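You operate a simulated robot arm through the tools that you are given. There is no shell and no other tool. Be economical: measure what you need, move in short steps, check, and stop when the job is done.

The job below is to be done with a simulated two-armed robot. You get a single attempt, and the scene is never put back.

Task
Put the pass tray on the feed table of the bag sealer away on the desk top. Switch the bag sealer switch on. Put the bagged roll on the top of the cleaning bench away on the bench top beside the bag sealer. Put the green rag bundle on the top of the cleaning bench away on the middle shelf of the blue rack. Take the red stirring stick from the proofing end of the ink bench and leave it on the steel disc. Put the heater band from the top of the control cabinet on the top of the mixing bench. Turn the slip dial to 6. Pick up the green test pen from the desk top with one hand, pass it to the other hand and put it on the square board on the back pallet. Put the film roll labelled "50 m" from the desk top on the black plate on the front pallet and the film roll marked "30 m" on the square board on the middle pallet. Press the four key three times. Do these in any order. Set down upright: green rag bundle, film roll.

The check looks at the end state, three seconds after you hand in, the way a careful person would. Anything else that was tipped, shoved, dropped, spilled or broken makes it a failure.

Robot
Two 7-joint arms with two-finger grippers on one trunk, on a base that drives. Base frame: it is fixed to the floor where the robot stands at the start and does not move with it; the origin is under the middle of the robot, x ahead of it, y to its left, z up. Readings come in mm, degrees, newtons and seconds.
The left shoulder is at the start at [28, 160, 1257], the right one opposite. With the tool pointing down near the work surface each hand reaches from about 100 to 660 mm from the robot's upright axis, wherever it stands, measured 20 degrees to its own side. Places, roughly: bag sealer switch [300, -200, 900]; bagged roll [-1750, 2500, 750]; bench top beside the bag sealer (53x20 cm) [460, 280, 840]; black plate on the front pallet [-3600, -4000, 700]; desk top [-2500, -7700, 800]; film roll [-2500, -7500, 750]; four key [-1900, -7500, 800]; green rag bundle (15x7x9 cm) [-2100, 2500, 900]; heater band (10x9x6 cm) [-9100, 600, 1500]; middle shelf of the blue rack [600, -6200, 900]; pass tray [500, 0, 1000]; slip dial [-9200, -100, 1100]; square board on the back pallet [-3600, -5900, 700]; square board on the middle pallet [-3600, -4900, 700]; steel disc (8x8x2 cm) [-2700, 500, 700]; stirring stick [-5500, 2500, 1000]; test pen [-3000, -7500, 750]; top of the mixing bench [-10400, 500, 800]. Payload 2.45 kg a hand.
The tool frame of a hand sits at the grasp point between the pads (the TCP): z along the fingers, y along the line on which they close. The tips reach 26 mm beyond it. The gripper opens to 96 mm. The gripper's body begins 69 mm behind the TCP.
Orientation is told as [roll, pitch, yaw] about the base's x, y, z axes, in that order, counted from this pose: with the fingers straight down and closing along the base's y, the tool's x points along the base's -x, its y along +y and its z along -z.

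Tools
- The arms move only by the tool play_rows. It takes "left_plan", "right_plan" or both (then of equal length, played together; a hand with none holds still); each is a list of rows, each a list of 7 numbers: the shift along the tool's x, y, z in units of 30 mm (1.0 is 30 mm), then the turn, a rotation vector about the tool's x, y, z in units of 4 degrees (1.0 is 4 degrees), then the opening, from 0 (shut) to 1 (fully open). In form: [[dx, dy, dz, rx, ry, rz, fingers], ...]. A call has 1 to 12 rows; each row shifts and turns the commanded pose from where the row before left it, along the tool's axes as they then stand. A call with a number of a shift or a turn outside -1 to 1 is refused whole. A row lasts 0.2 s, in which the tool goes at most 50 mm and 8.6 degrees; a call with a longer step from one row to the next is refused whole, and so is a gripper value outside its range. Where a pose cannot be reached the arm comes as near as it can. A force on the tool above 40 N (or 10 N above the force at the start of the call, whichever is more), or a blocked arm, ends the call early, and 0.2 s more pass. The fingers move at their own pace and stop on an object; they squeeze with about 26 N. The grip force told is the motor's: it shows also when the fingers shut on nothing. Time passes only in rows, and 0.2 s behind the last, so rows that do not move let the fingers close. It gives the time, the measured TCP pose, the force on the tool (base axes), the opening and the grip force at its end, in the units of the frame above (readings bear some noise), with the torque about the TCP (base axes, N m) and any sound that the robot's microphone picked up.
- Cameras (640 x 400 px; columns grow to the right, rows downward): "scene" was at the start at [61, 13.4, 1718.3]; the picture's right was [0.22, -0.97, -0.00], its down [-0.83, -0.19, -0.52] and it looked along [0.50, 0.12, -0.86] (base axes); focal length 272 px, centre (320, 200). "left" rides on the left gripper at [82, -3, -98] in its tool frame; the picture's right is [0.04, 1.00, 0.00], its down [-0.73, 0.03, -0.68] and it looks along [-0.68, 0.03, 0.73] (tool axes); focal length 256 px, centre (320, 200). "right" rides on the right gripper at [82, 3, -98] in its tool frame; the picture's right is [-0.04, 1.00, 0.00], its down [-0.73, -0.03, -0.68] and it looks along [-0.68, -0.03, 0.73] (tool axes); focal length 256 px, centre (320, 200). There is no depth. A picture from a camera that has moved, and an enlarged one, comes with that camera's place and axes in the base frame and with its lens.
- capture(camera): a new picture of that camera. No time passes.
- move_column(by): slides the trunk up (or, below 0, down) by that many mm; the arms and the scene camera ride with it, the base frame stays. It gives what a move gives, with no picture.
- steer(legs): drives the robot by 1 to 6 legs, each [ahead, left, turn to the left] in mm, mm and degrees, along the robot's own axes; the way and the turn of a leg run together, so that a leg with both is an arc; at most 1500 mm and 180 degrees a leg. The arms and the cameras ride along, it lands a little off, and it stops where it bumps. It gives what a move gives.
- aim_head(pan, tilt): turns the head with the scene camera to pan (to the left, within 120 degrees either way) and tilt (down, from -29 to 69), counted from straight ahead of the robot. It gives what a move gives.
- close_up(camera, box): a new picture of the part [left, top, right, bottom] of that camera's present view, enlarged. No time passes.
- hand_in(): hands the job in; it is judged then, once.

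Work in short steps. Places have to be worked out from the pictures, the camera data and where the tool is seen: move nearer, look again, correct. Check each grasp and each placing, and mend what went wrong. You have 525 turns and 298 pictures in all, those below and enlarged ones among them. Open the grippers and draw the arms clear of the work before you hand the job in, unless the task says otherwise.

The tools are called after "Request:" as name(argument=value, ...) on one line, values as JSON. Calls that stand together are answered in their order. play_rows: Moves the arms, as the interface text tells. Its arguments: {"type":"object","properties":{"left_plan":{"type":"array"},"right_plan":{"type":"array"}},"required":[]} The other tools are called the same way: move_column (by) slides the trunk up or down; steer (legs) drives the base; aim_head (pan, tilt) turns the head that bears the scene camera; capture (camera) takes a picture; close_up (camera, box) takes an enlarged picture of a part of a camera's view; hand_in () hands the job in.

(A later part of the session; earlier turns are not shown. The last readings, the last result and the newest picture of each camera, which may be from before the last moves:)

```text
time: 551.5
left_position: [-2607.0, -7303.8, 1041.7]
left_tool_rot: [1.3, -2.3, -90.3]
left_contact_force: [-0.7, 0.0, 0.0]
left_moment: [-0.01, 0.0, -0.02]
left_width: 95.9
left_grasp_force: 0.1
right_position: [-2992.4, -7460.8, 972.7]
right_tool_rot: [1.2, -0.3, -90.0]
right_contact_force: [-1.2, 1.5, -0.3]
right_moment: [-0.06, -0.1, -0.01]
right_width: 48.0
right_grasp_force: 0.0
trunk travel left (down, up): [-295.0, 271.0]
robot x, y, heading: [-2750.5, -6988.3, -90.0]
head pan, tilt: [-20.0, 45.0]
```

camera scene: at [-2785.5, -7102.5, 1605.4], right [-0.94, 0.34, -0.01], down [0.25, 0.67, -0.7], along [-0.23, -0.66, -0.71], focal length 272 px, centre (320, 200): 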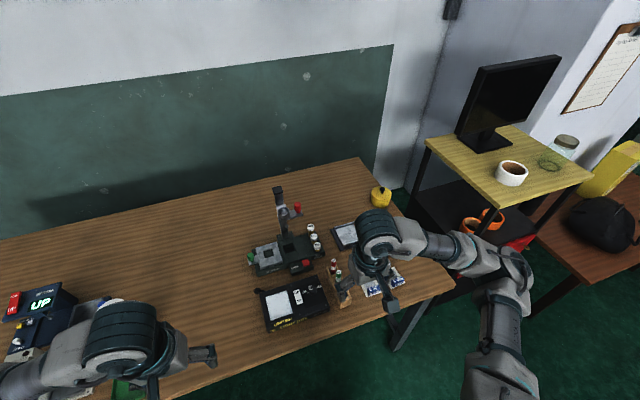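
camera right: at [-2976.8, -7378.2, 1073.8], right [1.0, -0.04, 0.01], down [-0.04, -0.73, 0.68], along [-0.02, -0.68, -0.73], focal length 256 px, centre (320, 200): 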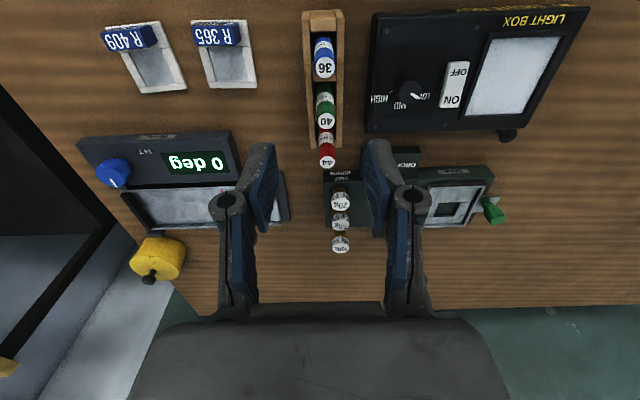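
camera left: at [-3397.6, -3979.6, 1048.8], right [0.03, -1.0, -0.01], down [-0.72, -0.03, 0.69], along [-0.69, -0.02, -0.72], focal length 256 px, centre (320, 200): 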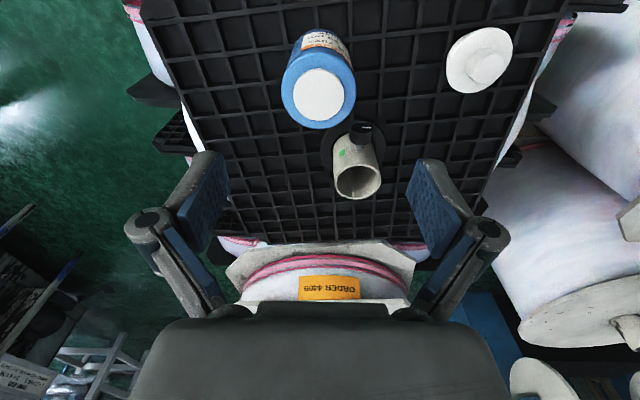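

Sway is along the closing direction, so with fully open fingers it does no harm. Pen top z≈871, y≈-7475. I centre, open fully, descend to TCP≈866 and look.

Request:
play_rows(right_plan=[[-0.25, 0.1, 0, 0, 0, 0, 1], [-0.25, 0.1, 0.4, 0, 0, 0, 1], [0, 0, 0.7, 0, 0, 0, 1], [0, 0, 0.7, 0, 0, 0, 1], [0, 0, 0.6, 0, 0, 0, 1], [0, 0, 0, 0, 0, 0, 1]])

Request:
capture(camera="right")

```text
time: 552.9
left_position: [-2592.1, -7303.2, 1039.6]
left_tool_rot: [0.7, -2.3, -90.2]
left_contact_force: [-0.2, 0.3, -1.1]
left_moment: [-0.01, -0.04, 0.01]
left_width: 96.0
left_grasp_force: 0.0
right_position: [-2971.6, -7474.0, 906.5]
right_tool_rot: [0.4, -0.3, -89.9]
right_contact_force: [0.4, -0.3, 0.7]
right_moment: [0.03, 0.0, 0.01]
right_width: 96.0
right_grasp_force: 0.2
trunk travel left (down, up): [-295.0, 271.0]
robot x, y, heading: [-2747.0, -6984.4, -89.8]
head pan, tilt: [-20.0, 45.0]
```

```text
125 pictures are left
camera right: at [-2967.0, -7393.1, 1003.3], right [1.0, -0.04, 0.01], down [-0.03, -0.73, 0.68], along [-0.02, -0.68, -0.73], focal length 256 px, centre (320, 200)
```

right: 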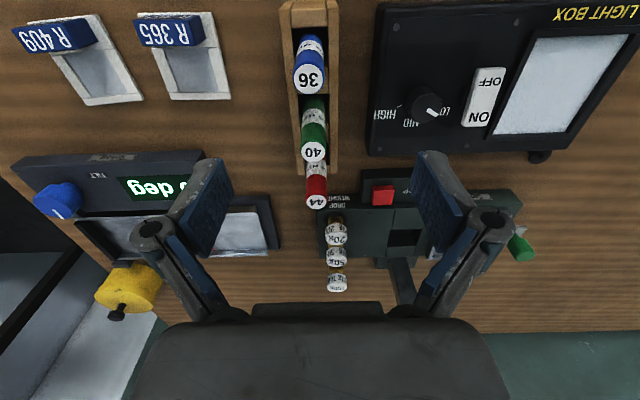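

Aligned: green pen at y -7477, x -2972. I descend 40 mm and close.

Request:
play_rows(right_plan=[[-0.08, 0, 0.5, 0, 0, 0, 1], [0, 0, 0.5, 0, 0, 0, 1], [0, 0, 0.35, 0, 0, 0, 1], [0, 0, 0, 0, 0, 0, 0.5], [0, 0, 0, 0, 0, 0, 0.2], [0, 0, 0, 0, 0, 0, 0], [0, 0, 0, 0, 0, 0, 0], [0, 0, 0, 0, 0, 0, 0]])

Request:
capture(camera="right")

```text
time: 554.7
left_position: [-2602.0, -7303.6, 1041.2]
left_tool_rot: [0.9, -2.2, -90.4]
left_contact_force: [-0.7, -0.3, -0.3]
left_moment: [-0.01, -0.05, -0.03]
left_width: 96.0
left_grasp_force: 0.0
right_position: [-2977.6, -7478.2, 863.0]
right_tool_rot: [1.2, -0.2, -89.8]
right_contact_force: [-0.6, 1.0, -1.1]
right_moment: [-0.04, -0.07, 0.02]
right_width: 15.0
right_grasp_force: 25.9
trunk travel left (down, up): [-295.0, 271.0]
robot x, y, heading: [-2749.0, -6989.0, -90.0]
head pan, tilt: [-20.0, 45.0]
```

```text
124 pictures are left
camera right: at [-2974.1, -7395.6, 960.4], right [1.0, -0.04, 0.02], down [-0.04, -0.73, 0.68], along [-0.01, -0.68, -0.73], focal length 256 px, centre (320, 200)
```

right: 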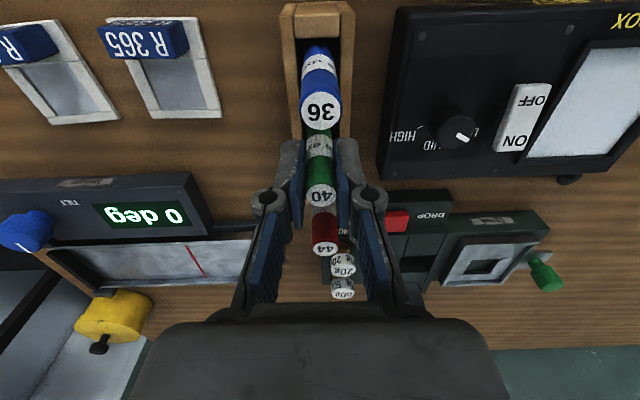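

The green pen is gripped (15 mm). I lift it straight out.

Request:
play_rows(right_plan=[[0, 0, -0.3, 0, 0, 0, 0], [0, 0, -0.5, 0, 0, 0, 0], [0, 0, -0.8, 0, 0, 0, 0], [0, 0, -0.9, 0, 0, 0, 0], [0, 0, -0.9, 0, 0, 0, 0], [0, 0, -0.9, 0, 0, 0, 0], [0, 0, -0.9, 0, 0, 0, 0], [0, 0, -0.6, 0, 0, 0, 0], [0, 0, 0, 0, 0, 0, 0]])

Request:
capture(camera="right")

Request:
capture(camera="scene")

```text
time: 556.7
left_position: [-2591.6, -7304.0, 1039.1]
left_tool_rot: [0.7, -2.2, -90.2]
left_contact_force: [0.5, 0.9, 1.3]
left_moment: [0.0, -0.04, 0.0]
left_width: 96.0
left_grasp_force: 0.1
right_position: [-2972.4, -7476.8, 1038.7]
right_tool_rot: [0.7, -0.4, -89.9]
right_contact_force: [0.5, -0.7, -0.4]
right_moment: [-0.01, 0.01, 0.04]
right_width: 14.7
right_grasp_force: 26.1
trunk travel left (down, up): [-295.0, 271.0]
robot x, y, heading: [-2750.5, -6985.0, -90.0]
head pan, tilt: [-20.0, 45.0]
```

```text
123 pictures are left
camera right: at [-2967.7, -7395.5, 1135.8], right [1.0, -0.04, 0.01], down [-0.03, -0.73, 0.68], along [-0.02, -0.68, -0.73], focal length 256 px, centre (320, 200)
```

right: 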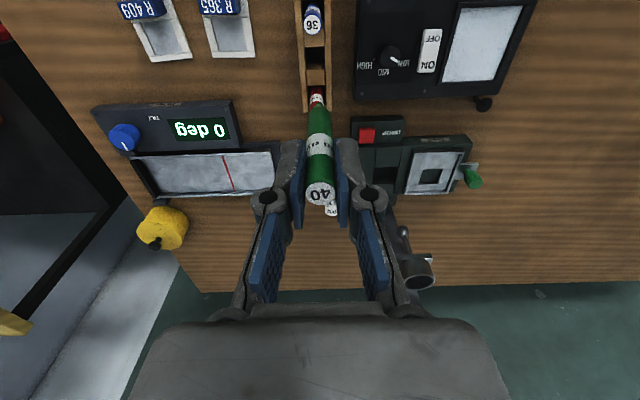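

```text
122 pictures are left
camera scene: at [-2777.8, -7101.3, 1605.9], right [-0.94, 0.34, 0.0], down [0.24, 0.67, -0.7], along [-0.24, -0.66, -0.71], focal length 272 px, centre (320, 200)
```

scene: 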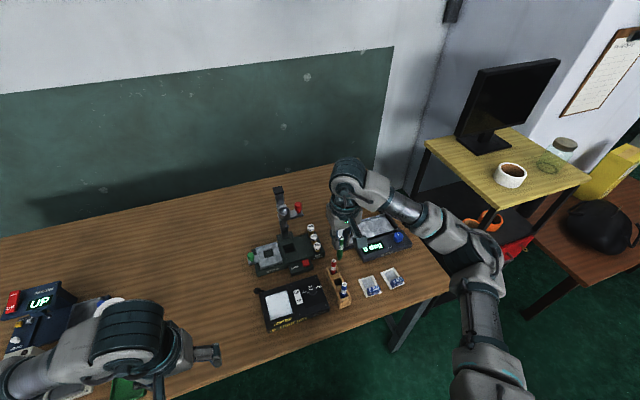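

The pen is out, held upright. For the hand-over I back away from the desk, bring the right hand to the middle front and swing the left hand to point forward horizontally.

Request:
steer(legs=[[-480, 0, 0]])

Request:
play_rows(left_plan=[[0, 0.2, 0, 0, -1, 0, 1], [0, 0.2, 0, 0, -1, 0, 1], [0, 0.2, 0, 0, -1, 0, 1], [0, 0.2, 0, 0, -1, 0, 1], [0, 0, 0, 0, -1, 0, 1], [0, 0, 0, 0, -1, 0, 1], [0, 0, 0, 0, -1, 0, 1], [0, 0, 0, 0, -1, 0, 1], [0, 0, 0, 0, -1, 0, 1], [0, 0, 0, 0, -1, 0, 1], [0, 0, 0, 0, -1, 0, 1]], right_plan=[[0, 0, -0.8, 0, 0, 0, 0], [0, 0, -0.8, 0, 0, 0, 0], [0, 0.4, -0.8, 0, 0, 0, 0], [0.1, 0.7, -0.7, 0, 0, 0, 0], [0.2, 0.8, -0.6, 0, 0, 0, 0], [0.2, 0.8, 0, 0, 0, 0, 0], [0.2, 0.8, 0, 0, 0, 0, 0], [0.2, 0.8, 0, 0, 0, 0, 0], [0.2, 0.8, 0, 0, 0, 0, 0], [0.2, 0.8, 0, 0, 0, 0, 0], [0.1, 0.5, 0, 0, 0, 0, 0]])

Request:
play_rows(left_plan=[[0, 0, 0, 0, -1, 0, 1], [0, 0, 0, 0, -1, 0, 1], [0, 0, 0, 0, -1, 0, 1], [0, 0, 0, 0, -1, 0, 1], [0, 0, 0, 0, -1, 0, 1], [0, 0, 0, 0, -1, 0, 1], [0, 0, 0, 0, -1, 0, 1], [0, 0, 0, 0, -1, 0, 1], [0, 0, 0, 0, -1, 0, 1], [0, 0, 0, 0, -1, 0, 1], [0, 0, 0, 0, -0.9, 0, 1]])

Request:
aim_head(pan=0, tilt=50)

Request:
capture(camera="scene")

Request:
capture(camera="left")

```text
time: 559.5
left_position: [-2591.9, -6832.4, 1039.9]
left_tool_rot: [0.6, -2.3, -90.4]
left_contact_force: [-0.7, -0.5, 1.6]
left_moment: [-0.03, 0.0, 0.02]
left_width: 95.8
left_grasp_force: 0.1
right_position: [-2971.0, -7006.3, 1039.0]
right_tool_rot: [0.4, -0.4, -90.0]
right_contact_force: [-0.4, -0.2, -0.4]
right_moment: [-0.02, -0.01, 0.0]
right_width: 14.5
right_grasp_force: 25.7
trunk travel left (down, up): [-295.0, 271.0]
robot x, y, heading: [-2747.7, -6516.1, -90.0]
head pan, tilt: [-20.0, 45.0]
```

```text
time: 561.9
left_position: [-2595.9, -6927.9, 1094.3]
left_tool_rot: [0.8, -46.4, -90.8]
left_contact_force: [0.0, -0.4, 0.0]
left_moment: [0.0, 0.0, 0.01]
left_width: 95.9
left_grasp_force: 0.0
left hand out of reach, approached as far as the arm can: row 3, 4, 5, 6, 7, 8, 9, 10, 11
right_position: [-2778.5, -6958.6, 1152.9]
right_tool_rot: [0.5, -0.7, -90.1]
right_contact_force: [-0.4, 0.1, -0.2]
right_moment: [0.0, -0.02, -0.02]
right_width: 14.4
right_grasp_force: 26.2
trunk travel left (down, up): [-295.0, 271.0]
robot x, y, heading: [-2748.8, -6516.1, -90.1]
head pan, tilt: [-20.0, 45.0]
```

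```text
time: 564.3
left_position: [-2651.3, -6989.0, 1109.8]
left_tool_rot: [5.4, -86.8, -97.1]
left_contact_force: [0.0, 0.6, -0.5]
left_moment: [-0.03, -0.01, -0.01]
left_width: 95.7
left_grasp_force: 0.1
left hand out of reach, approached as far as the arm can: row 1, 2, 3, 4, 5, 6, 7, 8, 9, 10, 11
right_position: [-2781.9, -6957.6, 1151.6]
right_tool_rot: [0.6, -0.6, -90.0]
right_contact_force: [-0.5, 0.0, -0.3]
right_moment: [0.01, 0.02, -0.02]
right_width: 14.9
right_grasp_force: 25.5
trunk travel left (down, up): [-295.0, 271.0]
robot x, y, heading: [-2743.8, -6516.2, -89.9]
head pan, tilt: [-20.0, 45.0]
```

```text
time: 565.1
left_position: [-2649.0, -6989.8, 1107.6]
left_tool_rot: [3.0, -86.7, -94.6]
left_contact_force: [0.5, -0.4, -0.5]
left_moment: [-0.07, 0.0, 0.01]
left_width: 95.8
left_grasp_force: 0.0
right_position: [-2779.7, -6958.8, 1152.6]
right_tool_rot: [0.3, -0.5, -90.0]
right_contact_force: [0.4, 0.6, -0.4]
right_moment: [0.03, 0.0, 0.01]
right_width: 14.8
right_grasp_force: 26.3
trunk travel left (down, up): [-295.0, 271.0]
robot x, y, heading: [-2747.6, -6513.8, -90.0]
head pan, tilt: [0.0, 50.0]
```

```text
121 pictures are left
camera scene: at [-2745.4, -6630.8, 1599.1], right [-1.0, 0.0, 0.0], down [0.0, 0.77, -0.64], along [0.0, -0.64, -0.77], focal length 272 px, centre (320, 200)
```

scene: 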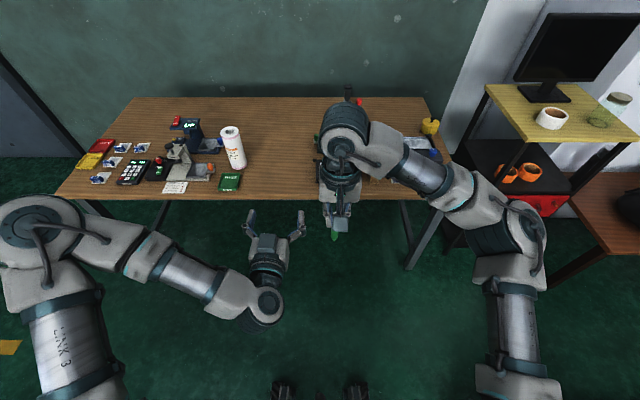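

```text
120 pictures are left
camera left: at [-2648.0, -6887.3, 1034.0], right [1.0, -0.03, -0.04], down [0.05, 0.63, 0.77], along [0.0, -0.77, 0.64], focal length 256 px, centre (320, 200)
```

left: 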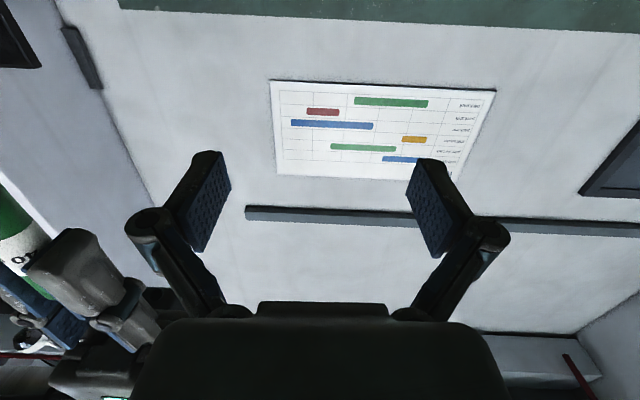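

The left hand points forward but at its near limit. I move its commanded pose 150 mm forward and bring the right hand further ahead and higher.

Request:
play_rows(left_plan=[[0, 0, 0.8, 0, 0, 0, 1], [0, 0, 0.8, 0, 0, 0, 1], [0, 0, 0.8, 0, 0, 0, 1], [0, 0, 0.8, 0, 0, 0, 1], [0, 0, 0.8, 0, 0, 0, 1], [0, 0, 0, 0, 0, 0, 1]], right_plan=[[-0.7, 0, -0.2, 0, 0, 0, 0], [-0.7, 0, -0.2, 0, 0, 0, 0], [-0.7, 0, -0.2, 0, 0, 0, 0], [-0.7, 0, -0.2, 0, 0, 0, 0], [-0.3, 0, 0, 0, 0, 0, 0], [0, 0, 0, 0, 0, 0, 0]])

Request:
capture(camera="scene")

```text
time: 566.5
left_position: [-2653.4, -7108.3, 1103.4]
left_tool_rot: [3.2, -86.7, -95.0]
left_contact_force: [0.3, -0.2, -0.7]
left_moment: [0.01, -0.01, 0.01]
left_width: 95.8
left_grasp_force: 0.0
right_position: [-2779.0, -7051.8, 1177.7]
right_tool_rot: [0.4, -0.6, -90.0]
right_contact_force: [0.2, -0.2, -0.8]
right_moment: [0.0, -0.03, -0.04]
right_width: 14.8
right_grasp_force: 26.2
trunk travel left (down, up): [-295.0, 271.0]
robot x, y, heading: [-2743.6, -6517.8, -90.1]
head pan, tilt: [0.0, 50.0]
```

```text
119 pictures are left
camera scene: at [-2745.5, -6631.1, 1599.1], right [-1.0, 0.0, 0.0], down [0.0, 0.77, -0.64], along [0.0, -0.64, -0.77], focal length 272 px, centre (320, 200)
```

scene: 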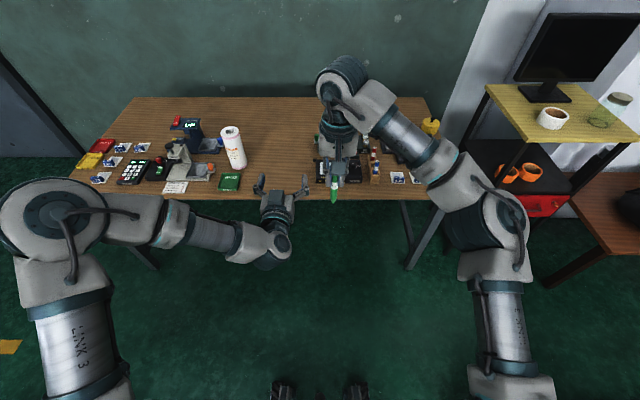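

Left is reachable now. I pull it back behind the pen's y, straighten its yaw, and slide it sideways in line with the pen.

Request:
play_rows(left_plan=[[0, 0, -0.7, -0.6, 0, 0, 1], [0, 0, -0.8, -0.6, 0, 0, 1], [0, 0, -0.8, 0, -0.4, 0, 1], [0, 0, -0.8, 0, -0.4, 0, 1], [0, 0, -0.8, 0, 0, 0, 1], [0, -0.6, 0, 0, 0, 0, 1], [0, -0.7, 0, 0, 0, 0, 1], [0, -0.7, 0, 0, 0, 0, 1], [0, -0.7, 0, 0, 0, 0, 1], [0, -0.7, 0, 0, 0, 0, 1], [0, -0.6, 0, 0, 0, 0, 1], [0, 0, 0, 0, 0, 0, 1]])

Request:
capture(camera="left")

Request:
capture(camera="right")

```text
time: 569.1
left_position: [-2778.1, -7000.5, 1106.8]
left_tool_rot: [86.4, -89.6, -173.3]
left_contact_force: [0.1, 0.5, -1.1]
left_moment: [-0.01, 0.01, 0.0]
left_width: 96.0
left_grasp_force: 0.1
right_position: [-2780.2, -7051.7, 1177.8]
right_tool_rot: [0.5, -0.5, -90.0]
right_contact_force: [0.6, 0.3, -0.4]
right_moment: [-0.01, -0.01, 0.0]
right_width: 14.9
right_grasp_force: 25.8
trunk travel left (down, up): [-295.0, 271.0]
robot x, y, heading: [-2745.9, -6513.3, -89.8]
head pan, tilt: [0.0, 50.0]
```

```text
118 pictures are left
camera left: at [-2783.8, -6902.2, 1025.4], right [1.0, 0.05, -0.03], down [-0.01, 0.68, 0.73], along [0.06, -0.73, 0.68], focal length 256 px, centre (320, 200)
```

left: 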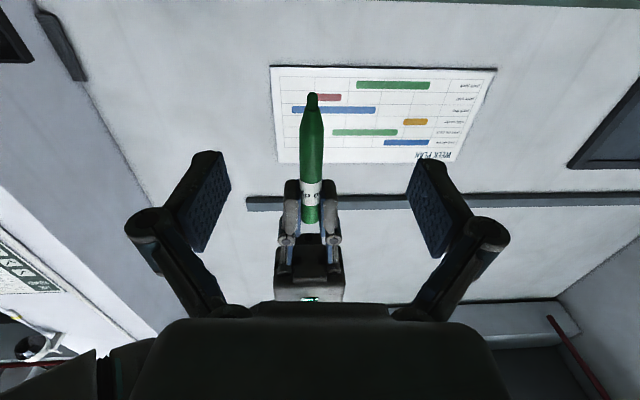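

```text
117 pictures are left
camera right: at [-2776.6, -6969.5, 1274.4], right [1.0, -0.04, 0.01], down [-0.04, -0.73, 0.69], along [-0.02, -0.69, -0.73], focal length 256 px, centre (320, 200)
```

right: 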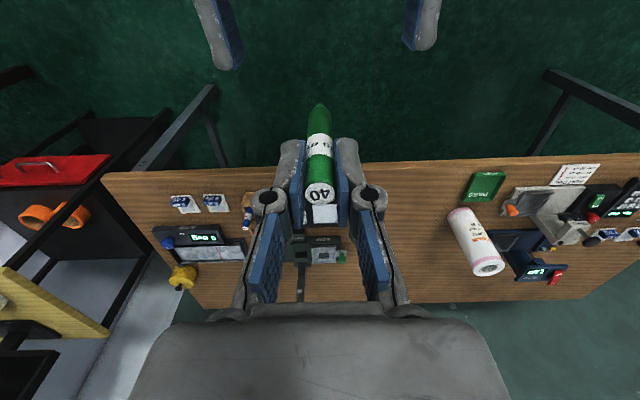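

Good view: pen centred between the left fingers, its tip at z≈1082. I raise 8 mm, advance so the pen sits near the fingertips, and close the left hand.

Request:
play_rows(left_plan=[[-0.27, 0, 0.3, 0, 0, 0, 1], [0, 0, 0.4, 0, 0, 0, 1], [0, 0, 0.4, 0, 0, 0, 1], [0, 0, 0, 0, 0, 0, 1]])

Request:
capture(camera="left")

Request:
capture(camera="right")

```text
time: 570.1
left_position: [-2773.7, -7033.8, 1114.4]
left_tool_rot: [90.3, -89.5, -177.2]
left_contact_force: [0.2, 0.6, 0.1]
left_moment: [-0.01, 0.04, 0.01]
left_width: 95.4
left_grasp_force: 0.0
right_position: [-2780.9, -7050.9, 1177.6]
right_tool_rot: [0.5, -0.5, -90.0]
right_contact_force: [0.2, -0.3, 0.1]
right_moment: [0.0, 0.03, -0.02]
right_width: 14.6
right_grasp_force: 26.0
trunk travel left (down, up): [-295.0, 271.0]
robot x, y, heading: [-2743.7, -6516.3, -90.1]
head pan, tilt: [0.0, 50.0]
```

```text
116 pictures are left
camera left: at [-2781.1, -6935.9, 1033.2], right [1.0, 0.05, -0.03], down [-0.01, 0.68, 0.73], along [0.06, -0.73, 0.68], focal length 256 px, centre (320, 200)
```

left: 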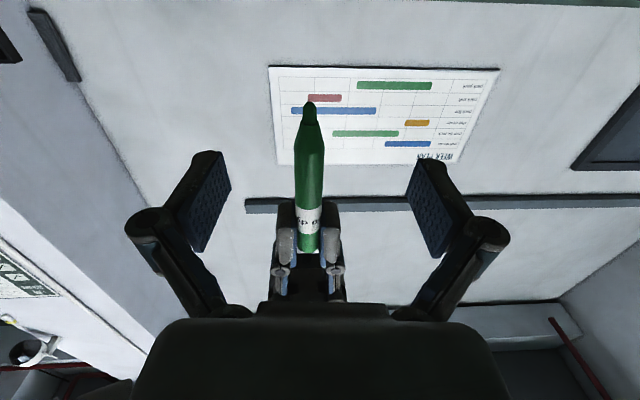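

```text
115 pictures are left
camera right: at [-2776.2, -6969.2, 1274.5], right [1.0, -0.04, 0.01], down [-0.04, -0.73, 0.69], along [-0.02, -0.69, -0.73], focal length 256 px, centre (320, 200)
```

right: 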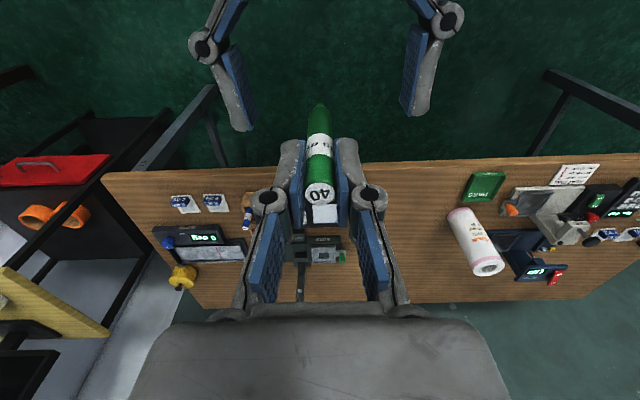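

Pen is 9 mm inside the left fingertips. I shift 6 mm and close the left hand on it.

Request:
play_rows(left_plan=[[0, -0.2, 0, 0, 0, 0, 1], [0, 0, 0, 0, 0, 0, 0.6], [0, 0, 0, 0, 0, 0, 0.3], [0, 0, 0, 0, 0, 0, 0], [0, 0, 0, 0, 0, 0, 0], [0, 0, 0, 0, 0, 0, 0], [0, 0, 0, 0, 0, 0, 0]])

Request:
capture(camera="left")

```text
time: 571.7
left_position: [-2780.1, -7033.1, 1114.1]
left_tool_rot: [87.0, -89.4, -173.8]
left_contact_force: [0.6, -0.1, -0.1]
left_moment: [-0.02, 0.05, 0.01]
left_width: 14.2
left_grasp_force: 25.5
right_position: [-2780.9, -7051.5, 1179.0]
right_tool_rot: [0.6, -0.5, -90.0]
right_contact_force: [0.2, -1.2, 0.2]
right_moment: [-0.03, 0.01, 0.0]
right_width: 14.8
right_grasp_force: 25.8
trunk travel left (down, up): [-295.0, 271.0]
robot x, y, heading: [-2745.0, -6516.9, -90.2]
head pan, tilt: [0.0, 50.0]
```

```text
114 pictures are left
camera left: at [-2787.2, -6935.5, 1033.3], right [1.0, 0.05, -0.03], down [-0.01, 0.68, 0.73], along [0.06, -0.73, 0.68], focal length 256 px, centre (320, 200)
```

left: 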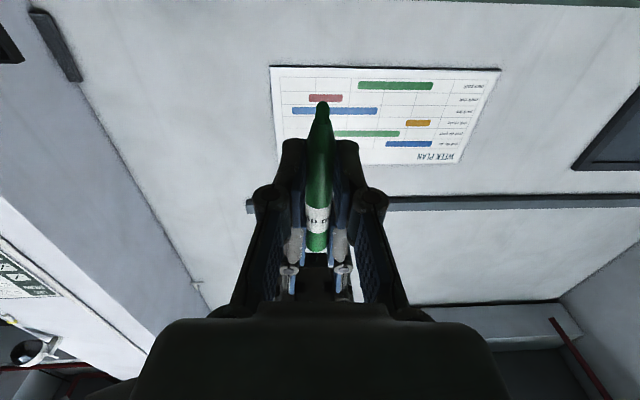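

The left hand holds the pen (14 mm, 26 N). I open the right hand and draw it up and away.

Request:
play_rows(right_plan=[[0, 0, 0, 0, 0, 0, 0.2], [0, 0, 0, 0, 0, 0, 0.4], [0, 0, -0.3, 0, 0, 0, 0.4], [0, 0, -0.7, 0, 0, 0, 0.4], [0, 0, -0.9, 0, 0, 0, 0.4], [0, 0, -0.9, 0, 0, 0, 0.4], [0, -0.5, -0.5, 0, 0, 0, 0.4], [0, -0.8, 0, 0, 0, 0, 0.4], [0, -0.8, 0, 0, 0, 0, 0.5], [0, -0.8, 0, 0, 0, 0, 1], [0.4, -0.8, 0, 0, 0, 0, 1], [0.4, -0.8, 0, 0, 0, 0, 1]])

Request:
capture(camera="left")

Request:
capture(camera="scene")

```text
time: 574.3
left_position: [-2783.4, -7032.1, 1114.3]
left_tool_rot: [93.0, -89.4, -179.9]
left_contact_force: [-1.1, -0.1, -0.4]
left_moment: [-0.03, -0.02, -0.01]
left_width: 14.6
left_grasp_force: 26.0
right_position: [-2919.1, -7027.6, 1276.2]
right_tool_rot: [0.6, -0.6, -89.9]
right_contact_force: [-0.5, 0.6, 0.0]
right_moment: [-0.02, -0.04, 0.0]
right_width: 95.7
right_grasp_force: 0.1
trunk travel left (down, up): [-295.0, 271.0]
robot x, y, heading: [-2746.9, -6516.7, -90.1]
head pan, tilt: [0.0, 50.0]
```

```text
113 pictures are left
camera left: at [-2789.1, -6934.9, 1033.6], right [1.0, 0.05, -0.03], down [-0.02, 0.68, 0.73], along [0.06, -0.73, 0.68], focal length 256 px, centre (320, 200)
```

left: 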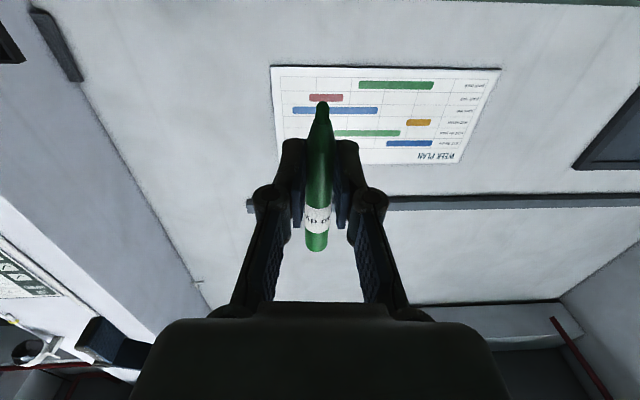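

```text
112 pictures are left
camera scene: at [-2750.4, -6629.8, 1599.2], right [-1.0, 0.0, 0.0], down [0.0, 0.77, -0.64], along [0.0, -0.64, -0.77], focal length 272 px, centre (320, 200)
```

scene: 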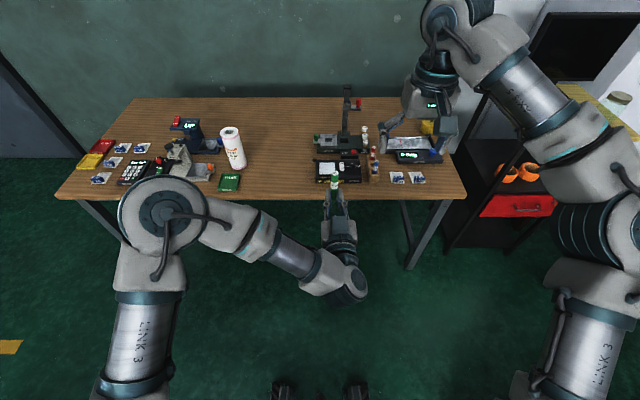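

Hand-over complete. I swing the left hand back to pointing down (pen horizontal) and tuck the right hand in, then drive to the back pallet.

Request:
play_rows(left_plan=[[0, 0, 0, 0, 1, 0, 0], [0, 0, 0, 0, 1, 0, 0], [0, 0, 0, 0, 1, 0, 0], [0, 0, 0, 0, 1, 0, 0], [0, 0, 0, 0, 1, 0, 0], [0, 0, 0, 0, 1, 0, 0], [0, 0, 0, 0, 1, 0, 0], [0, 0, 0, 0, 1, 0, 0], [0, 0, 0, 0, 1, 0, 0], [0, 0, 0, 0, 1, 0, 0], [0, 0, 0, 0, 1, 0, 0]], right_plan=[[0.6, 0, 0.3, 0, 0, 0, 1], [0.6, 0, 0.3, 0, 0, 0, 1], [0.6, 0, 0.3, 0, 0, 0, 1], [0.6, 0, 0.3, 0, 0, 0, 1], [0.6, 0, 0.3, 0, 0, 0, 1], [0.6, 0, 0.3, 0, 0, 0, 1], [0, 0, 0.3, 0, 0, 0, 1], [0, 0, 0.3, 0, 0, 0, 1], [0, 0, 0, 0, 0, 0, 1], [0, 0, 0, 0, 0, 0, 1], [0, 0, 0, 0, 0, 0, 1]])

Request:
play_rows(left_plan=[[0, 0, 0, 0, 1, 0, 0], [0, 0, 0, 0, 1, 0, 0], [0, 0, 0, 0, 1, 0, 0], [0, 0, 0, 0, 1, 0, 0], [0, 0, 0, 0, 1, 0, 0], [0, 0, 0, 0, 1, 0, 0], [0, 0, 0, 0, 1, 0, 0], [0, 0, 0, 0, 1, 0, 0], [0, 0, 0, 0, 1, 0, 0], [0, 0, 0, 0, 1, 0, 0], [0, 0, 0, 0, 1, 0, 0]])

Request:
steer(legs=[[0, 0, -90], [0, -640, 0]])

Request:
capture(camera="scene")

Request:
capture(camera="left")

```text
time: 576.7
left_position: [-2781.6, -7031.7, 1114.2]
left_tool_rot: [0.8, -45.8, -87.5]
left_contact_force: [-0.4, -0.2, -0.3]
left_moment: [0.0, -0.01, -0.01]
left_width: 14.1
left_grasp_force: 26.4
right_position: [-2916.7, -6919.9, 1202.2]
right_tool_rot: [0.5, -0.5, -90.0]
right_contact_force: [0.2, 0.3, -0.5]
right_moment: [-0.01, 0.0, 0.03]
right_width: 96.2
right_grasp_force: 0.1
trunk travel left (down, up): [-295.0, 271.0]
robot x, y, heading: [-2747.5, -6517.3, -90.2]
head pan, tilt: [0.0, 50.0]
```

```text
time: 579.1
left_position: [-2782.2, -7033.7, 1113.5]
left_tool_rot: [0.6, -1.9, -86.9]
left_contact_force: [0.0, 0.2, 0.2]
left_moment: [0.0, -0.01, 0.01]
left_width: 14.2
left_grasp_force: 25.7
right_position: [-2917.4, -6919.3, 1202.4]
right_tool_rot: [0.5, -0.5, -90.1]
right_contact_force: [0.2, 0.3, -0.4]
right_moment: [-0.01, 0.0, -0.02]
right_width: 96.1
right_grasp_force: 0.1
trunk travel left (down, up): [-295.0, 271.0]
robot x, y, heading: [-2745.6, -6519.5, -90.1]
head pan, tilt: [0.0, 50.0]
```

```text
time: 586.5
left_position: [-3243.0, -5828.1, 1114.2]
left_tool_rot: [0.6, -2.1, -178.6]
left_contact_force: [-0.3, -0.4, 0.1]
left_moment: [0.0, -0.01, 0.0]
left_width: 14.2
left_grasp_force: 25.8
right_position: [-3125.7, -5695.7, 1201.8]
right_tool_rot: [0.5, -0.5, 178.3]
right_contact_force: [0.2, -0.6, 0.0]
right_moment: [0.0, -0.04, 0.0]
right_width: 96.1
right_grasp_force: 0.0
trunk travel left (down, up): [-295.0, 271.0]
robot x, y, heading: [-2723.1, -5880.9, 178.2]
head pan, tilt: [0.0, 50.0]
```

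```text
111 pictures are left
camera scene: at [-2841.1, -5870.5, 1599.1], right [0.03, 1.0, 0.0], down [0.77, -0.03, -0.64], along [-0.64, 0.02, -0.77], focal length 272 px, centre (320, 200)
```

scene: 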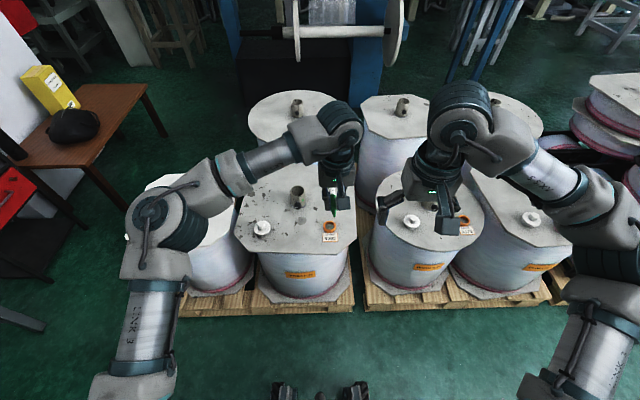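

```text
110 pictures are left
camera left: at [-3156.4, -5821.6, 1210.2], right [0.06, -1.0, 0.01], down [-0.71, -0.04, 0.7], along [-0.7, -0.05, -0.71], focal length 256 px, centre (320, 200)
```

left: 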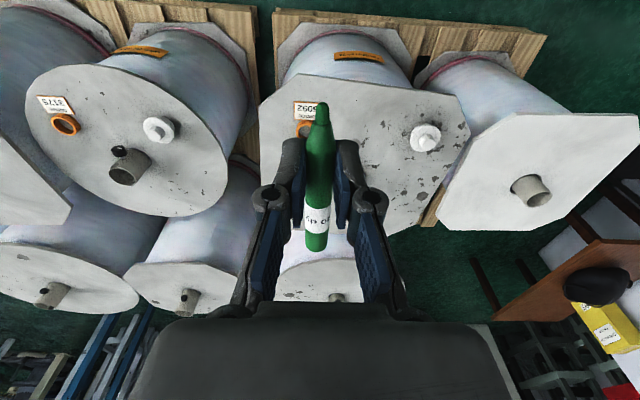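

The back board has a free strip between plug and ring around [-3390, -5945]. I drive 170 mm closer and bring the pen over it.

Request:
steer(legs=[[0, 0, 1.8], [170, 0, 0]])

Request:
play_rows(left_plan=[[0, 0.6, 0.3, 0, 0.25, 0, 0], [0, 0.6, 0.6, 0, 0.25, 0, 0], [0.2, 0.6, 0.7, 0, 0, 0, 0], [0.2, 0.6, 0.7, 0, 0, 0, 0], [0.2, 0.6, 0.7, 0, 0, 0, 0], [0.2, 0.6, 0.7, 0, 0, 0, 0], [0, 0, 0.7, 0, 0, 0, 0], [0, 0, 0.7, 0, 0, 0, 0], [0, 0, 0.7, 0, 0, 0, 0], [0, 0, 0, 0, 0, 0, 0]])

Request:
capture(camera="left")

Request:
capture(camera="scene")

```text
time: 588.4
left_position: [-3408.6, -5847.7, 1116.8]
left_tool_rot: [0.5, -2.3, -176.7]
left_contact_force: [0.0, 0.0, 0.6]
left_moment: [0.05, 0.01, -0.02]
left_width: 14.3
left_grasp_force: 25.9
right_position: [-3295.4, -5710.4, 1206.9]
right_tool_rot: [0.4, -0.8, -179.9]
right_contact_force: [-0.2, 0.3, -0.8]
right_moment: [0.0, -0.01, 0.01]
right_width: 96.0
right_grasp_force: 0.1
trunk travel left (down, up): [-295.0, 271.0]
robot x, y, heading: [-2894.8, -5878.1, -179.6]
head pan, tilt: [0.0, 50.0]
```

```text
time: 590.6
left_position: [-3378.2, -5957.7, 944.7]
left_tool_rot: [0.3, -0.4, -176.8]
left_contact_force: [0.0, 0.2, -0.5]
left_moment: [0.01, 0.03, 0.03]
left_width: 14.0
left_grasp_force: 26.5
right_position: [-3292.0, -5713.9, 1205.6]
right_tool_rot: [0.2, -1.0, -179.9]
right_contact_force: [-0.3, -0.2, 0.9]
right_moment: [-0.02, -0.01, 0.0]
right_width: 96.0
right_grasp_force: 0.1
trunk travel left (down, up): [-295.0, 271.0]
robot x, y, heading: [-2893.9, -5880.7, -179.8]
head pan, tilt: [0.0, 50.0]
```

```text
109 pictures are left
camera left: at [-3295.1, -5948.7, 1043.0], right [0.1, -1.0, 0.01], down [-0.73, -0.07, 0.68], along [-0.68, -0.07, -0.73], focal length 256 px, centre (320, 200)
```

left: 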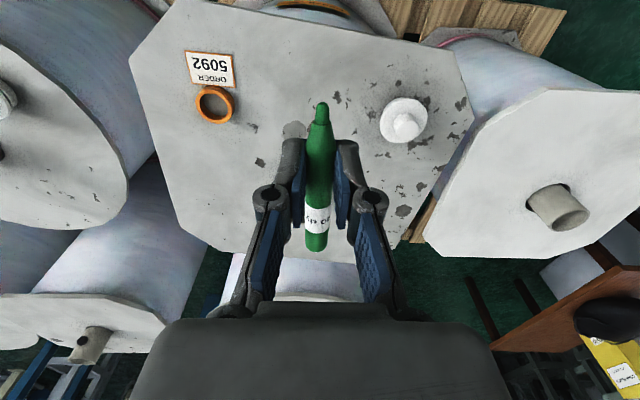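

```text
108 pictures are left
camera scene: at [-3010.7, -5878.9, 1599.2], right [0.0, 1.0, 0.0], down [0.77, 0.0, -0.64], along [-0.64, 0.0, -0.77], focal length 272 px, centre (320, 200)
```

scene: 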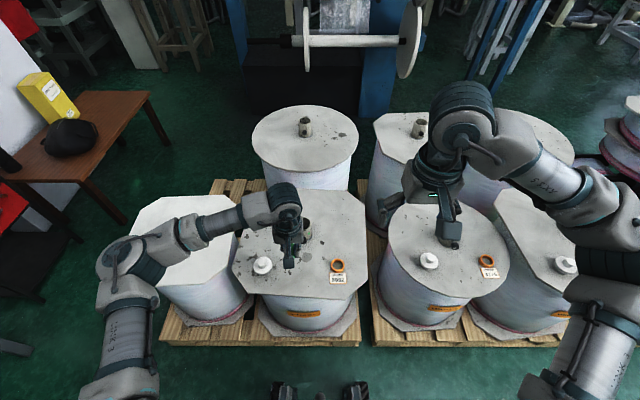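

The pen is over the free strip. I lower it, guarded near the board.

Request:
play_rows(left_plan=[[0, 0, 0.7, 0, 0, 0, 0], [0, 0, 0.9, 0, 0, 0, 0], [0, 0, 0.9, 0, 0, 0, 0], [0, 0, 0.9, 0, 0, 0, 0], [0, 0, 0.9, 0, 0, 0, 0], [0, 0, 0.9, 0, 0, 0, 0], [0, 0, 0.8, 0, 0, 0, 0], [0, 0, 0.4, 0, 0, 0, 0], [0, 0, 0.2, 0, 0, 0, 0], [0, 0, 0, 0, 0, 0, 0]])

Request:
capture(camera="left")

```text
time: 592.8
left_position: [-3379.3, -5957.0, 747.4]
left_tool_rot: [0.3, -0.4, -176.9]
left_contact_force: [0.0, 0.2, -0.2]
left_moment: [0.01, 0.04, 0.0]
left_width: 14.5
left_grasp_force: 25.6
right_position: [-3293.3, -5713.7, 1207.0]
right_tool_rot: [0.3, -1.0, -179.9]
right_contact_force: [0.0, 0.1, -0.8]
right_moment: [-0.04, 0.01, 0.0]
right_width: 95.8
right_grasp_force: 0.1
trunk travel left (down, up): [-295.0, 271.0]
robot x, y, heading: [-2894.3, -5880.1, -180.0]
head pan, tilt: [0.0, 50.0]
```

```text
107 pictures are left
camera left: at [-3295.4, -5949.1, 845.2], right [0.1, -1.0, 0.01], down [-0.73, -0.07, 0.68], along [-0.68, -0.07, -0.73], focal length 256 px, centre (320, 200)
```

left: 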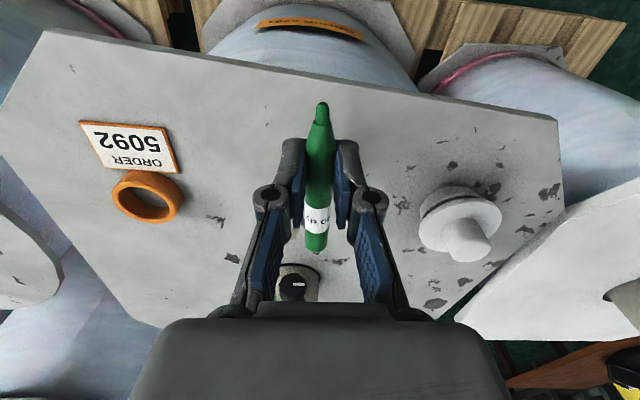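

Close now. I continue in small guarded steps.

Request:
play_rows(left_plan=[[0, 0, 0.2, 0, 0, 0, 0], [0, 0, 0.2, 0, 0, 0, 0], [0, 0, 0.2, 0, 0, 0, 0], [0, 0, 0.15, 0, 0, 0, 0], [0, 0, 0.15, 0, 0, 0, 0], [0, 0, 0.15, 0, 0, 0, 0], [0, 0, 0.15, 0, 0, 0, 0], [0, 0, 0.15, 0, 0, 0, 0]])

Request:
capture(camera="left")

```text
time: 594.6
left_position: [-3380.3, -5957.9, 707.0]
left_tool_rot: [0.3, -0.4, -176.9]
left_contact_force: [-0.2, 0.4, -0.1]
left_moment: [-0.01, -0.05, -0.02]
left_width: 14.3
left_grasp_force: 25.6
right_position: [-3292.0, -5714.2, 1206.5]
right_tool_rot: [0.1, -0.9, -179.9]
right_contact_force: [1.3, -0.2, 0.6]
right_moment: [0.01, -0.02, 0.01]
right_width: 96.0
right_grasp_force: 0.0
trunk travel left (down, up): [-295.0, 271.0]
robot x, y, heading: [-2895.7, -5881.5, -180.0]
head pan, tilt: [0.0, 50.0]
```

```text
106 pictures are left
camera left: at [-3297.1, -5949.4, 804.8], right [0.1, -1.0, 0.0], down [-0.73, -0.07, 0.68], along [-0.68, -0.07, -0.73], focal length 256 px, centre (320, 200)
```

left: 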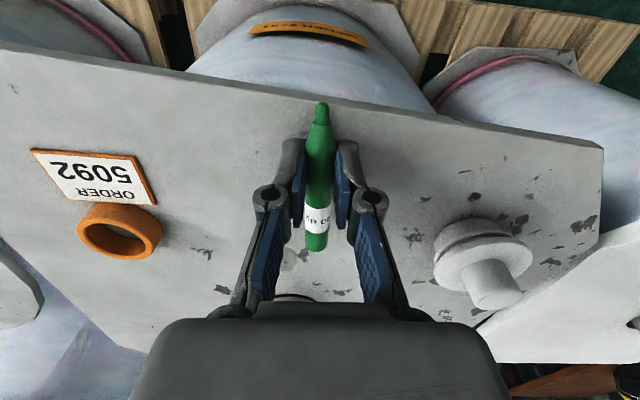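

The pen's tip is close to the board's near edge (x≈-3342); I move it 60 mm further in before touching down.

Request:
play_rows(left_plan=[[-0.2, 0, -0.5, 0, 0, 0, 0], [-0.7, 0, 0, 0, 0, 0, 0], [-0.7, 0, 0, 0, 0, 0, 0], [-0.5, 0, 0, 0, 0, 0, 0], [0, 0, 0.3, 0, 0, 0, 0], [0, 0, 0.2, 0, 0, 0, 0], [0, 0, 0.15, 0, 0, 0, 0], [0, 0, 0.15, 0, 0, 0, 0], [0, 0, 0.15, 0, 0, 0, 0], [0, 0, 0, 0, 0, 0, 0]])

Request:
capture(camera="left")

```text
time: 596.8
left_position: [-3444.1, -5961.2, 695.7]
left_tool_rot: [0.2, -0.6, -176.7]
left_contact_force: [0.8, -1.0, 20.2]
left_moment: [0.04, -0.23, -0.05]
left_width: 14.1
left_grasp_force: 26.3
right_position: [-3291.2, -5713.7, 1207.4]
right_tool_rot: [0.4, -1.0, -180.0]
right_contact_force: [-0.5, 1.6, -0.2]
right_moment: [0.01, 0.02, -0.02]
right_width: 96.1
right_grasp_force: 0.1
trunk travel left (down, up): [-295.0, 271.0]
robot x, y, heading: [-2895.2, -5880.5, -180.1]
head pan, tilt: [0.0, 50.0]
```

```text
105 pictures are left
camera left: at [-3359.9, -5952.6, 793.7], right [0.1, -1.0, 0.0], down [-0.72, -0.07, 0.69], along [-0.68, -0.07, -0.73], focal length 256 px, centre (320, 200)
```

left: 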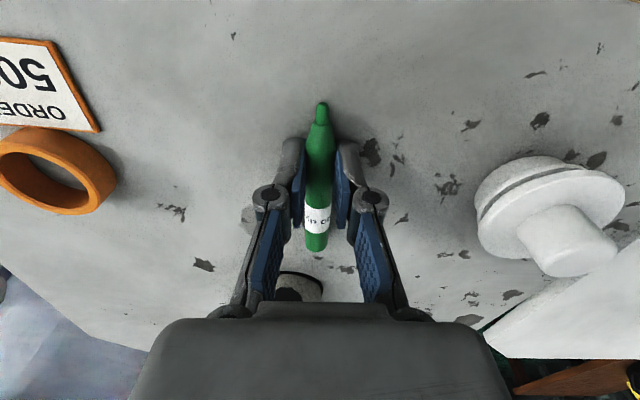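

The pen/tips touch the board (20 N). I open gently and lift straight up.

Request:
play_rows(left_plan=[[0, 0, -0.03, 0, 0, 0, 0.1], [0, 0, 0, 0, 0, 0, 0.2], [0, 0, 0, 0, 0, 0, 0.3], [0, 0, 0, 0, 0, 0, 0.4], [0, 0, 0, 0, 0, 0, 0.4], [0, 0, -0.3, 0, 0, 0, 0.4], [0, 0, -0.6, 0, 0, 0, 0.4], [0, 0, -0.9, 0, 0, 0, 0.4], [0, 0, -0.9, 0, 0, 0, 0.4], [0, 0, -0.9, 0, 0, 0, 0.4]])

Request:
capture(camera="left")

```text
time: 599.0
left_position: [-3441.7, -5960.2, 802.4]
left_tool_rot: [0.2, -0.3, -176.8]
left_contact_force: [0.0, -0.1, -0.4]
left_moment: [-0.01, 0.01, 0.01]
left_width: 38.2
left_grasp_force: 0.1
right_position: [-3291.1, -5714.0, 1206.8]
right_tool_rot: [0.2, -1.0, -180.0]
right_contact_force: [-0.7, 0.5, -0.3]
right_moment: [0.0, 0.0, 0.01]
right_width: 95.8
right_grasp_force: 0.1
trunk travel left (down, up): [-295.0, 271.0]
robot x, y, heading: [-2896.1, -5879.3, -180.1]
head pan, tilt: [0.0, 50.0]
```

```text
104 pictures are left
camera left: at [-3358.6, -5951.7, 900.6], right [0.1, -1.0, 0.01], down [-0.73, -0.07, 0.68], along [-0.68, -0.07, -0.73], focal length 256 px, centre (320, 200)
```

left: 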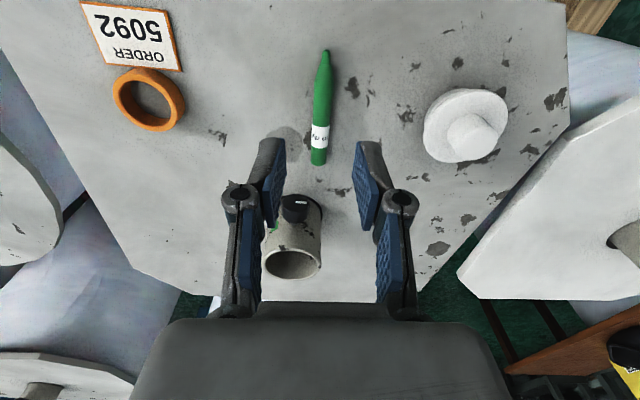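

The pen lies on the back board. Next: the stirring stick on the ink bench. I raise the left hand, back off, and drive north.

Request:
play_rows(left_plan=[[0.3, 0, -0.9, 0, 0, 0, 0.6], [0.5, 0, -0.9, 0, 0, 0, 1], [0.7, 0.3, -0.9, 0, 0, 0, 1], [0.8, 0.3, -0.9, 0, 0, 0, 1], [0.8, 0.3, -0.9, 0, 0, 0, 1], [0.8, 0.3, -0.5, 0, 0, 0, 1]])

Request:
steer(legs=[[-350, 0, 0], [0, 0, -90], [1500, 0, 0], [1500, 0, 0], [1300, 0, 0]])

Request:
aim_head(pan=0, tilt=22)

Request:
capture(camera="scene")

```text
time: 600.4
left_position: [-3322.3, -5990.5, 952.6]
left_tool_rot: [0.3, -0.4, -176.7]
left_contact_force: [0.2, 0.7, -0.2]
left_moment: [0.01, -0.02, -0.01]
left_width: 96.0
left_grasp_force: 0.0
right_position: [-3291.7, -5715.4, 1207.4]
right_tool_rot: [0.3, -0.9, -179.9]
right_contact_force: [0.4, -0.1, -1.0]
right_moment: [-0.01, 0.01, -0.01]
right_width: 95.9
right_grasp_force: 0.0
trunk travel left (down, up): [-295.0, 271.0]
robot x, y, heading: [-2895.6, -5880.3, -180.2]
head pan, tilt: [0.0, 50.0]
```

```text
time: 616.3
left_position: [-2643.7, -3502.7, 954.0]
left_tool_rot: [0.2, -0.8, 92.4]
left_contact_force: [1.0, 1.4, 0.1]
left_moment: [-0.08, 0.02, -0.03]
left_width: 96.2
left_grasp_force: 0.0
right_position: [-2368.6, -3538.5, 1211.3]
right_tool_rot: [0.2, -1.6, 89.5]
right_contact_force: [-0.8, 0.4, -0.7]
right_moment: [-0.06, -0.02, 0.01]
right_width: 96.1
right_grasp_force: 0.0
trunk travel left (down, up): [-295.0, 271.0]
robot x, y, heading: [-2539.2, -3926.9, 89.3]
head pan, tilt: [0.0, 50.0]
stopped in leg 4: the robot was blocked; the commanded pose is now the measured one
```

```text
time: 617.3
left_position: [-2642.2, -3504.1, 956.9]
left_tool_rot: [0.3, -1.0, 92.3]
left_contact_force: [0.1, -0.4, 1.0]
left_moment: [0.03, -0.01, -0.01]
left_width: 96.2
left_grasp_force: 0.1
right_position: [-2367.7, -3540.9, 1212.1]
right_tool_rot: [0.1, -1.8, 89.5]
right_contact_force: [-0.1, -1.0, -0.2]
right_moment: [0.03, 0.0, -0.01]
right_width: 96.0
right_grasp_force: 0.2
trunk travel left (down, up): [-295.0, 271.0]
robot x, y, heading: [-2534.7, -3923.2, 89.5]
head pan, tilt: [0.0, 22.0]
```

```text
103 pictures are left
camera scene: at [-2535.6, -3795.1, 1641.5], right [1.0, -0.01, 0.0], down [0.0, -0.38, -0.93], along [0.01, 0.93, -0.38], focal length 272 px, centre (320, 200)
```

scene: 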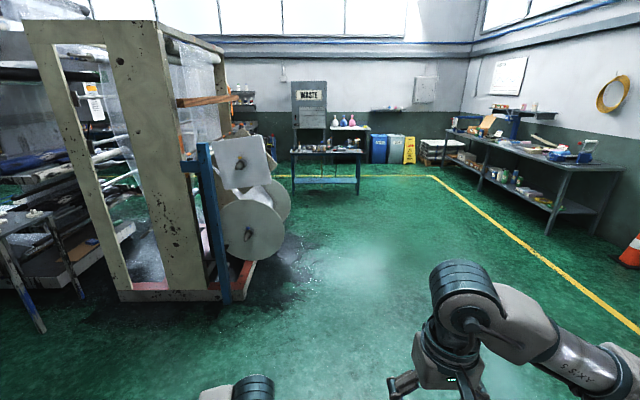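

Blocked by something low. I look down in front.

Request:
aim_head(pan=20, tilt=62)

Request:
capture(camera="scene")

```text
time: 618.3
left_position: [-2643.1, -3503.5, 956.1]
left_tool_rot: [0.2, -0.9, 92.4]
left_contact_force: [0.2, 0.4, 0.6]
left_moment: [-0.04, -0.01, 0.03]
left_width: 95.8
left_grasp_force: 0.0
right_position: [-2366.6, -3539.9, 1211.6]
right_tool_rot: [0.2, -1.7, 89.5]
right_contact_force: [0.3, -0.3, -0.5]
right_moment: [-0.02, 0.02, 0.0]
right_width: 96.0
right_grasp_force: 0.0
trunk travel left (down, up): [-295.0, 271.0]
robot x, y, heading: [-2537.1, -3923.7, 89.5]
head pan, tilt: [20.0, 62.0]
```

```text
102 pictures are left
camera scene: at [-2557.4, -3826.1, 1584.4], right [0.94, 0.33, 0.0], down [0.29, -0.83, -0.47], along [-0.16, 0.44, -0.88], focal length 272 px, centre (320, 200)
```

scene: 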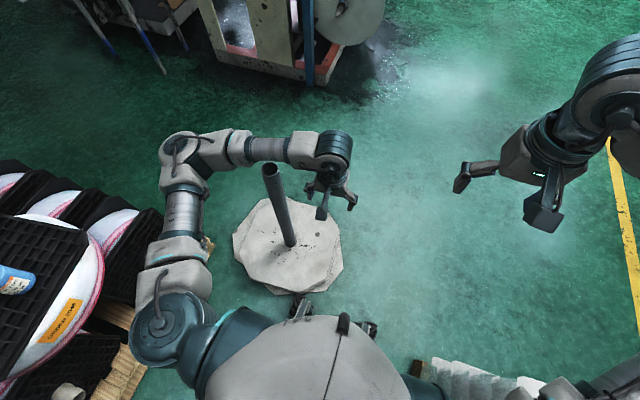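

A bollard plate is in front-left, and the sack stack leaves too narrow a gap. I go back south around the stack and up the east corridor.

Request:
steer(legs=[[-1400, 0, 0.3], [-1370, 0, 0], [0, -1100, 0], [0, -1000, 0]])

Request:
aim_head(pan=0, tilt=25)

Request:
capture(camera="scene")

```text
time: 641.9
left_position: [-567.5, -6297.1, 955.7]
left_tool_rot: [0.7, -0.9, 93.2]
left_contact_force: [0.6, 0.5, -0.7]
left_moment: [0.0, 0.06, -0.03]
left_width: 95.9
left_grasp_force: 0.0
right_position: [-291.0, -6328.8, 1211.0]
right_tool_rot: [0.7, -1.7, 90.1]
right_contact_force: [0.0, 0.0, 0.0]
right_moment: [-0.02, 0.03, 0.0]
right_width: 96.1
right_grasp_force: 0.1
trunk travel left (down, up): [-295.0, 271.0]
robot x, y, heading: [-460.4, -6720.2, 89.9]
head pan, tilt: [20.0, 62.0]
```

```text
time: 642.9
left_position: [-569.5, -6299.7, 957.0]
left_tool_rot: [0.4, -1.1, 93.3]
left_contact_force: [1.0, 0.4, 0.3]
left_moment: [-0.01, 0.01, 0.0]
left_width: 96.1
left_grasp_force: 0.1
right_position: [-293.8, -6332.8, 1211.9]
right_tool_rot: [0.5, -1.9, 90.2]
right_contact_force: [1.1, 0.5, 0.7]
right_moment: [0.01, 0.02, 0.02]
right_width: 95.9
right_grasp_force: 0.1
trunk travel left (down, up): [-295.0, 271.0]
robot x, y, heading: [-460.4, -6716.1, 90.0]
head pan, tilt: [0.0, 25.0]
```

```text
101 pictures are left
camera scene: at [-456.5, -6586.2, 1636.5], right [1.0, 0.0, 0.0], down [0.0, -0.43, -0.9], along [0.0, 0.9, -0.43], focal length 272 px, centre (320, 200)
```

scene: 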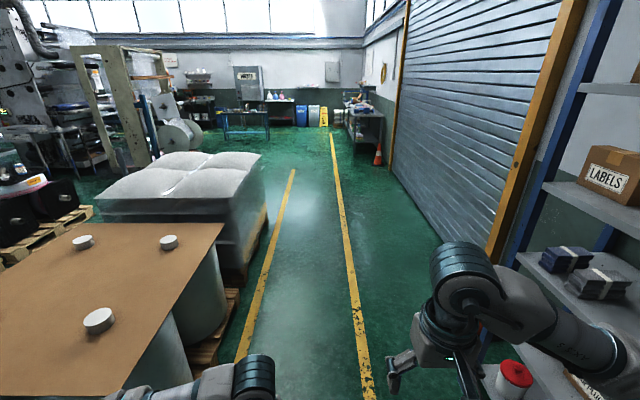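

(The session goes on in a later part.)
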